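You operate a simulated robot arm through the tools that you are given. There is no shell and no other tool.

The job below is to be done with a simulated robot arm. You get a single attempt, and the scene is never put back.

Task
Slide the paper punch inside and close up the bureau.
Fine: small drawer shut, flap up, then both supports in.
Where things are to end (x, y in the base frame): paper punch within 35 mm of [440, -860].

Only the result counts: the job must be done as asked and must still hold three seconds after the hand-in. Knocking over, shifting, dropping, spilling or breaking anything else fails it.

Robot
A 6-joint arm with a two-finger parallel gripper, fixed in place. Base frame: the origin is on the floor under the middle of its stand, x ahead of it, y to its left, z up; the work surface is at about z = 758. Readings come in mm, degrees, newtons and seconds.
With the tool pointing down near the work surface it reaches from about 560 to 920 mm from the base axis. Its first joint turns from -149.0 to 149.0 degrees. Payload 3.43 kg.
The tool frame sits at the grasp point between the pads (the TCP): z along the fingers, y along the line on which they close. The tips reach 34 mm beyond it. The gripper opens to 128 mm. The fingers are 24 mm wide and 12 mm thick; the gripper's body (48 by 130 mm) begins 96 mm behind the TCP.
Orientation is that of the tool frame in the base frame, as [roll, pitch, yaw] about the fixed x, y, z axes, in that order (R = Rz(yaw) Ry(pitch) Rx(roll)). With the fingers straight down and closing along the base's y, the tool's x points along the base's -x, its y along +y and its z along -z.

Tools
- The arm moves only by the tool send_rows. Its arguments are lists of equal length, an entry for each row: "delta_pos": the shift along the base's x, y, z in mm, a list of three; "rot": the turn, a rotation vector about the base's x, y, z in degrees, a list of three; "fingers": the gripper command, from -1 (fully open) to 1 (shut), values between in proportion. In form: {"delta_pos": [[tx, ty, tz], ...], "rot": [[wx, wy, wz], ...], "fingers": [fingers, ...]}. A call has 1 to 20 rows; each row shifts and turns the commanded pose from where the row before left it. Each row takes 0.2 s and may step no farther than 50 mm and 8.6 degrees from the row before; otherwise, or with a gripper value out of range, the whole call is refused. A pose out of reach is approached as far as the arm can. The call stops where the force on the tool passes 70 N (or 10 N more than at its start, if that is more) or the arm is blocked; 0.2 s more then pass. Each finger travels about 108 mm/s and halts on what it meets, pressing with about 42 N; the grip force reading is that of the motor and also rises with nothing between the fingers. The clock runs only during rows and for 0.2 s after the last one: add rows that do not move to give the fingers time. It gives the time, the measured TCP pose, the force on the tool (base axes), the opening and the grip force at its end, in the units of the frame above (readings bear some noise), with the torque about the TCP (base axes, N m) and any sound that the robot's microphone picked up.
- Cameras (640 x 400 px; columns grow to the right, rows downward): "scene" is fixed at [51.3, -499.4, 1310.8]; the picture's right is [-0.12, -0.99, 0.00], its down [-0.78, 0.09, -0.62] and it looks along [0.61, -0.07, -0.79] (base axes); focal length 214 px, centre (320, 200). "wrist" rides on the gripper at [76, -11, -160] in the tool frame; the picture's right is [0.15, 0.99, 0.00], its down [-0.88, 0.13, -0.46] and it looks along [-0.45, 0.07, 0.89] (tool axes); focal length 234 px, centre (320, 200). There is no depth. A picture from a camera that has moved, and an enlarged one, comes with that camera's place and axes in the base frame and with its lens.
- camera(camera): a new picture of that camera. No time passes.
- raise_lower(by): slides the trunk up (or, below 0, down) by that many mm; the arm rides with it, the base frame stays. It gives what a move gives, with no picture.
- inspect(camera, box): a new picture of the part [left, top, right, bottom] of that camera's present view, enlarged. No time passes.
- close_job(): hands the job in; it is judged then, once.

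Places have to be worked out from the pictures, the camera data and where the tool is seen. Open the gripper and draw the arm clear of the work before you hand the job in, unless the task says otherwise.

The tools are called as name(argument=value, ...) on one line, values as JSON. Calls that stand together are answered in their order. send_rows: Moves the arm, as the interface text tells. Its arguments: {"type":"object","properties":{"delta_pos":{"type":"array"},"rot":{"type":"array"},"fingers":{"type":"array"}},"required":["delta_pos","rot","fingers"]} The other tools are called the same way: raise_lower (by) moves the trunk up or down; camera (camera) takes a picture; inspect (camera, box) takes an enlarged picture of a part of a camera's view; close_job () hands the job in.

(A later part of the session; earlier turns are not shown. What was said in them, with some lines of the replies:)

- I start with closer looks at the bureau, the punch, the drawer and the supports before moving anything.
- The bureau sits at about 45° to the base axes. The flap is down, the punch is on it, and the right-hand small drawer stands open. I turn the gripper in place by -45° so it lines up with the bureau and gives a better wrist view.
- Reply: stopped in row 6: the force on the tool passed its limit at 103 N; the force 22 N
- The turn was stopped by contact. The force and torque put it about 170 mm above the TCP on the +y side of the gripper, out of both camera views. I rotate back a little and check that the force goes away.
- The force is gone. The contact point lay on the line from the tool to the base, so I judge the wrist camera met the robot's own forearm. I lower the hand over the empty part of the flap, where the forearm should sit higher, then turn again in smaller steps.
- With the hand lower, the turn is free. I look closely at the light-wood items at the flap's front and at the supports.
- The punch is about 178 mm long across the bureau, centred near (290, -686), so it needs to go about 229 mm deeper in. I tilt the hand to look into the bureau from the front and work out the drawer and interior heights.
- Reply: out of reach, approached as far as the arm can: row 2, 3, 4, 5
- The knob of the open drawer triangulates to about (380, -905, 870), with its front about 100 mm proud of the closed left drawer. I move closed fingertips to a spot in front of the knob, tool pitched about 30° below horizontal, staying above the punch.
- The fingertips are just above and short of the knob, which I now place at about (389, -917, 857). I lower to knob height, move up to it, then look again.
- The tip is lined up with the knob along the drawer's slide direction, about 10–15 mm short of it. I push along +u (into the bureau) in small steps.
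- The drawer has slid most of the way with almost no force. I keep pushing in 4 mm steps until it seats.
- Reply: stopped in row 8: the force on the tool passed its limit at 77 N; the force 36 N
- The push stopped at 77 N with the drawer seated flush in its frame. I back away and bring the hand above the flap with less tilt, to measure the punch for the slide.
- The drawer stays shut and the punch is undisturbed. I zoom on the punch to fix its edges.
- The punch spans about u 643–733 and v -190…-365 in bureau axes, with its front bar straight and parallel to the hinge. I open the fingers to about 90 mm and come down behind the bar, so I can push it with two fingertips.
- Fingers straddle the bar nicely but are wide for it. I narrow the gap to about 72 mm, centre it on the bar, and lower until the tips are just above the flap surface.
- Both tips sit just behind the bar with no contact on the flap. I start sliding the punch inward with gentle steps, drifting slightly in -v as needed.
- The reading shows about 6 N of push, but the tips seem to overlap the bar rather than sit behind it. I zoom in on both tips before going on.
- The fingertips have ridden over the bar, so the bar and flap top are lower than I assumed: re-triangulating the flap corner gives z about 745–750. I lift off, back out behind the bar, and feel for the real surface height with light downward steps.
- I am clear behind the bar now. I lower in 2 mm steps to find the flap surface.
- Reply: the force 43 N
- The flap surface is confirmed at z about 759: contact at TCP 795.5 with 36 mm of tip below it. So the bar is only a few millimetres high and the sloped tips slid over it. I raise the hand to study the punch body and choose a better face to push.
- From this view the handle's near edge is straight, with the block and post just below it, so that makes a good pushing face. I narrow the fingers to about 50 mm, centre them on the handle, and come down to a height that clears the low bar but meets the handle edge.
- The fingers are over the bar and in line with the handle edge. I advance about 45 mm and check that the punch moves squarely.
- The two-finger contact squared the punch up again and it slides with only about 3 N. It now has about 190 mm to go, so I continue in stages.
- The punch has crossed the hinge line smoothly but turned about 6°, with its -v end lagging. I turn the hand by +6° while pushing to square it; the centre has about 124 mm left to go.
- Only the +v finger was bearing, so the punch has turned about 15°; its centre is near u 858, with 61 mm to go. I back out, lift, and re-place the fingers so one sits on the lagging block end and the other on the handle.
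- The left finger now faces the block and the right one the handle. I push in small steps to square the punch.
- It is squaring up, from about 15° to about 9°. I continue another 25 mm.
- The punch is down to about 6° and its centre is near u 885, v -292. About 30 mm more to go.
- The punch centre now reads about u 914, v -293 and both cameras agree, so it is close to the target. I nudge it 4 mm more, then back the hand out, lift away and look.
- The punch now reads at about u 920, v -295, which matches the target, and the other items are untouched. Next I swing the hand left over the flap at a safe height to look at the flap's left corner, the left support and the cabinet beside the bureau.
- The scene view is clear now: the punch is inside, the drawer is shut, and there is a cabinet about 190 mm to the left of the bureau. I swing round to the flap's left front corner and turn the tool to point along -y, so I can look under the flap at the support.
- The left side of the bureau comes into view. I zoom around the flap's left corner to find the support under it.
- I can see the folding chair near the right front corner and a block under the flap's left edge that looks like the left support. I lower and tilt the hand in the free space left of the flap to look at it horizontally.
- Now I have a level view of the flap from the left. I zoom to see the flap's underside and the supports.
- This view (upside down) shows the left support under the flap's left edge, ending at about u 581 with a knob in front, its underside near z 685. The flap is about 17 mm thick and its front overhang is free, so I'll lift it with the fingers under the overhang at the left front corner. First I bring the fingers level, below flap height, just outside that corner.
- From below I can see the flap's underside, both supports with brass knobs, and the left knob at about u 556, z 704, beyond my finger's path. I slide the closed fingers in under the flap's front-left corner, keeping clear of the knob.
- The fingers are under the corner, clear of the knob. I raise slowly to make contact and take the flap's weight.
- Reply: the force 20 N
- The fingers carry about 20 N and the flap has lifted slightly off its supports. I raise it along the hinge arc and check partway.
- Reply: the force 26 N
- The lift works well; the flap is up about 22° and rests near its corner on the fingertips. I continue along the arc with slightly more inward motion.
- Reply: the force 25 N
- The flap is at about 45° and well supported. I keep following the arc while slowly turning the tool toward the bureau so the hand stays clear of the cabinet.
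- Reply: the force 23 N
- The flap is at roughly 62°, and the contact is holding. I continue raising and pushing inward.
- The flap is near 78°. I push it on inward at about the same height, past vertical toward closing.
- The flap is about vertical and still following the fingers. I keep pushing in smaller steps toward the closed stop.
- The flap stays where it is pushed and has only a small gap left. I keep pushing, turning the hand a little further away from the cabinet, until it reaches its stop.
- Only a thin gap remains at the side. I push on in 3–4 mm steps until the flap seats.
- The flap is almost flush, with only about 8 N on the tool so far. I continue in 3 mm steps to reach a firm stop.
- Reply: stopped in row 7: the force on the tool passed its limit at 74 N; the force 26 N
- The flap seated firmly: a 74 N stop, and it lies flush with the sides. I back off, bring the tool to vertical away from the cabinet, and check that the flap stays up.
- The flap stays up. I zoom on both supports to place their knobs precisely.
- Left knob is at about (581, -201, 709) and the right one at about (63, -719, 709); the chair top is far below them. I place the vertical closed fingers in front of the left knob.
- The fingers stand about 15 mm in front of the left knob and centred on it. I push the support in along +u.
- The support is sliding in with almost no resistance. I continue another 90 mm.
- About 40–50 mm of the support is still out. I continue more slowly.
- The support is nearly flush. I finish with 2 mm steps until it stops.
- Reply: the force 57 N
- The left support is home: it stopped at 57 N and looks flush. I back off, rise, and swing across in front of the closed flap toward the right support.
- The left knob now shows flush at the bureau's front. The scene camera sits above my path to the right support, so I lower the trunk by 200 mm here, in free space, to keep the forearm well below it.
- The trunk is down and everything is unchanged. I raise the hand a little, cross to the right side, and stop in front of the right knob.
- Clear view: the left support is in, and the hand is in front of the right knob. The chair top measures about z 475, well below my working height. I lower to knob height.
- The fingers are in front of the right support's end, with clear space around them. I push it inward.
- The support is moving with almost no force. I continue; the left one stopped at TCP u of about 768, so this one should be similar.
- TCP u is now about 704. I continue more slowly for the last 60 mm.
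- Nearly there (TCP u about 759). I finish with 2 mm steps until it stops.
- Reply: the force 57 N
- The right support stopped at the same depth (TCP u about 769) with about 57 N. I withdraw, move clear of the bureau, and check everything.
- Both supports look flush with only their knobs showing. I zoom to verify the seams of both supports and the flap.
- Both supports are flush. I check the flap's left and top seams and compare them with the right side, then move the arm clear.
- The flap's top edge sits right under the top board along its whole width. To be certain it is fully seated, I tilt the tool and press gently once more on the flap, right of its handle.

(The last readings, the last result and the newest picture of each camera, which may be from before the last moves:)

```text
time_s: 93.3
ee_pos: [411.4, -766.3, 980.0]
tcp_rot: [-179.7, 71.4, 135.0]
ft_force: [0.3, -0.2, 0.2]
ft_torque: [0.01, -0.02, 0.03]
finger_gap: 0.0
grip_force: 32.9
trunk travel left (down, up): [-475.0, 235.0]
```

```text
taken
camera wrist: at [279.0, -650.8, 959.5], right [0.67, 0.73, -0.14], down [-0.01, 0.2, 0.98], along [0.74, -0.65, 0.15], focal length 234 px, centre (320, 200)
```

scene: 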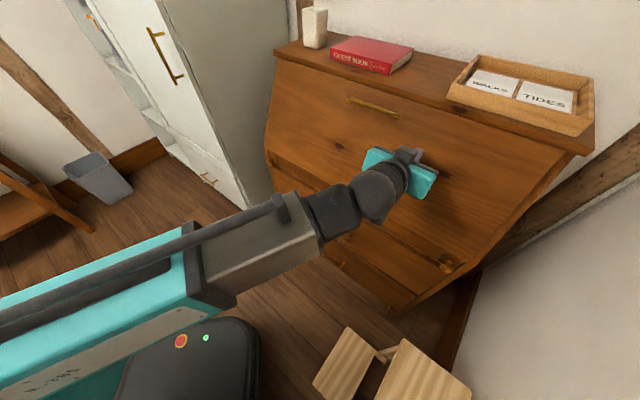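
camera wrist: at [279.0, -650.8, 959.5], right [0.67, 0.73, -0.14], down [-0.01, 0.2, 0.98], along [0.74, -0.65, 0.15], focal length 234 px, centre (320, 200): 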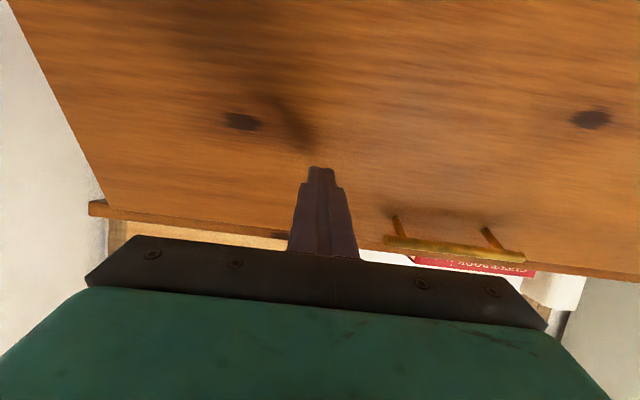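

The tip is about 40 mm from the flap face, beside the handle. I push gently until contact to feel whether the flap still moves.

send_rows(delta_pos=[[3.5, -3.5, 0], [3.5, -3.5, 0], [3.5, -3.5, 0], [3.5, -3.5, 0], [2.1, -2.1, 0], [2.1, -2.1, 0], [2.1, -2.1, 0], [2.1, -2.1, 0], [2.1, -2.1, 0], [2.1, -2.1, 0], [2.1, -2.1, 0], [2.1, -2.1, 0], [2.1, -2.1, 0], [2.1, -2.1, 0]], rot=[[0, 0, 0], [0, 0, 0], [0, 0, 0], [0, 0, 0], [0, 0, 0], [0, 0, 0], [0, 0, 0], [0, 0, 0], [0, 0, 0], [0, 0, 0], [0, 0, 0], [0, 0, 0], [0, 0, 0], [0, 0, 0]], fingers=[1, 1, 1, 1, 1, 1, 1, 1, 1, 1, 1, 1, 1, 1])

inspect(camera="scene", box=[520, 120, 610, 180])

```text
time_s: 95.9
ee_pos: [435.7, -793.0, 986.1]
tcp_rot: [-179.4, 71.5, 135.3]
ft_force: [-22.4, 28.4, 14.9]
ft_torque: [0.27, 0.27, 0.24]
finger_gap: 0.0
grip_force: 33.3
trunk travel left (down, up): [-475.0, 235.0]
stopped in row 12: the force on the tool passed its limit at 91 N (the readings are from after the stop); the commanded pose is now the measured one
```

```text
6.67 times, centred on (565, 150) of scene
camera zoom: at [51.3, -499.4, 1310.8], right [-0.12, -0.99, 0.0], down [-0.78, 0.09, -0.62], along [0.61, -0.07, -0.79], focal length 1430 px, centre (-1313, 533)
```

zoom: 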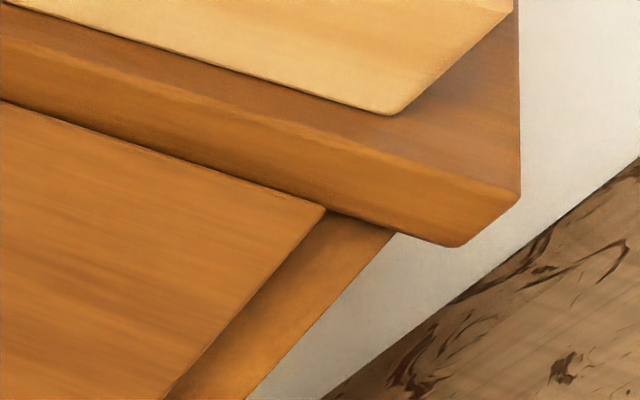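

The flap is rigid at exactly the same plane as before, so it is fully shut. I back away, bring the tool upright well clear of the bureau, and open the gripper.

send_rows(delta_pos=[[-12, 12, 0], [-14, 14, 0], [0.5, 18.9, -32], [-2.3, 21.7, -29], [-5.2, 24.5, -27], [-8, 27.4, -24], [-9.4, 28.8, -21], [-11.5, 30.9, -16], [-12.9, 32.3, -13], [-13.6, 33, -8], [-15.1, 34.4, 4], [0, 0, 30], [0, 0, 30], [0, 0, 0], [0, 0, 0]], rot=[[0, 0, 0], [0, 0, 0], [5.48, 5.48, 0], [5.48, 5.48, 0], [5.48, 5.48, 0], [5.48, 5.48, 0], [5.48, 5.48, 0], [5.48, 5.48, 0], [5.48, 5.48, 0], [5.48, 5.48, 0], [5.48, 5.48, 0], [0, 0, 0], [0, 0, 0], [0, 0, 0], [0, 0, 0]], fingers=[1, 1, 1, 1, 1, 1, 1, 1, 1, 1, 1, -1, -1, -1, -1])

camera(camera="scene")

camera(camera="wrist")

```text
time_s: 99.1
ee_pos: [338.6, -518.3, 874.8]
tcp_rot: [-179.8, 1.5, 135.2]
ft_force: [-0.2, 0.6, 0.2]
ft_torque: [0.02, 0.0, 0.03]
finger_gap: 128.2
grip_force: 0.1
trunk travel left (down, up): [-475.0, 235.0]
```

```text
taken
```

scene: 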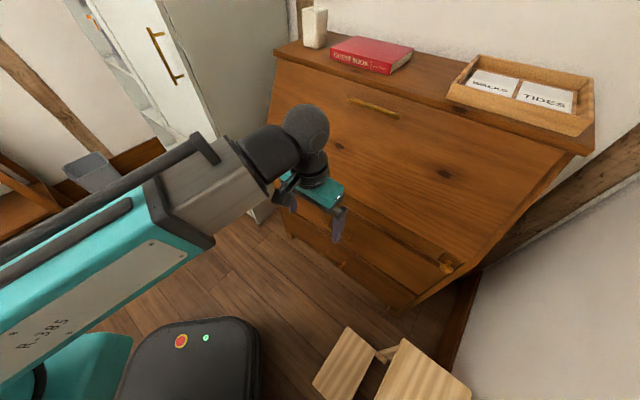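

```text
taken
camera wrist: at [273.5, -470.3, 1032.3], right [0.59, 0.8, -0.01], down [0.71, -0.52, 0.48], along [0.38, -0.29, -0.88], focal length 234 px, centre (320, 200)
```

wrist: 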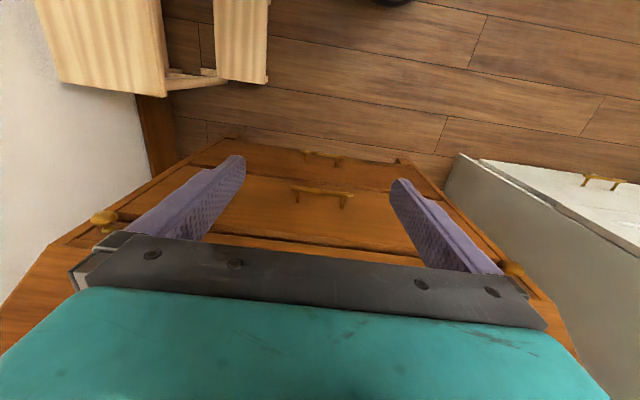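

The flap is up, both supports are in, and the things on top of the bureau and the chair are undisturbed. Before the flap was shut I saw the small drawer closed and the punch at the target. The gripper is open and about 200 mm clear of the bureau, so I hand the job in.

close_job()

```text
The job is handed in.
```

The job is handed in. The paper punch is inside the bureau and the bureau is closed up. The hand-in gave no verdict, so what follows is what I saw and felt.

- **Paper punch:** it came to rest at about [441, -859], right on the [440, -860] target. I had to push it in several stages because it turned partway. The last view of it, before the flap went up, showed it about 5° off square.
- **Small drawer:** pushed home until it seated flush, before the flap was raised.
- **Flap:** raised to its stop. I pressed it again afterwards and it did not move any further.
- **Supports:** both pushed in after the flap was up. They stopped at the same depth, and only the knobs protrude.

**Wrist contact:** at the start the wrist met something out of view, most likely the robot's own forearm. I backed off straight away, and saw nothing in the room disturbed.

The book, tray and pot on top and the chair are where they were. The stapler, letters and pen inside were undisturbed when last seen, before the flap closed. The gripper is open and the arm is clear of the bureau.
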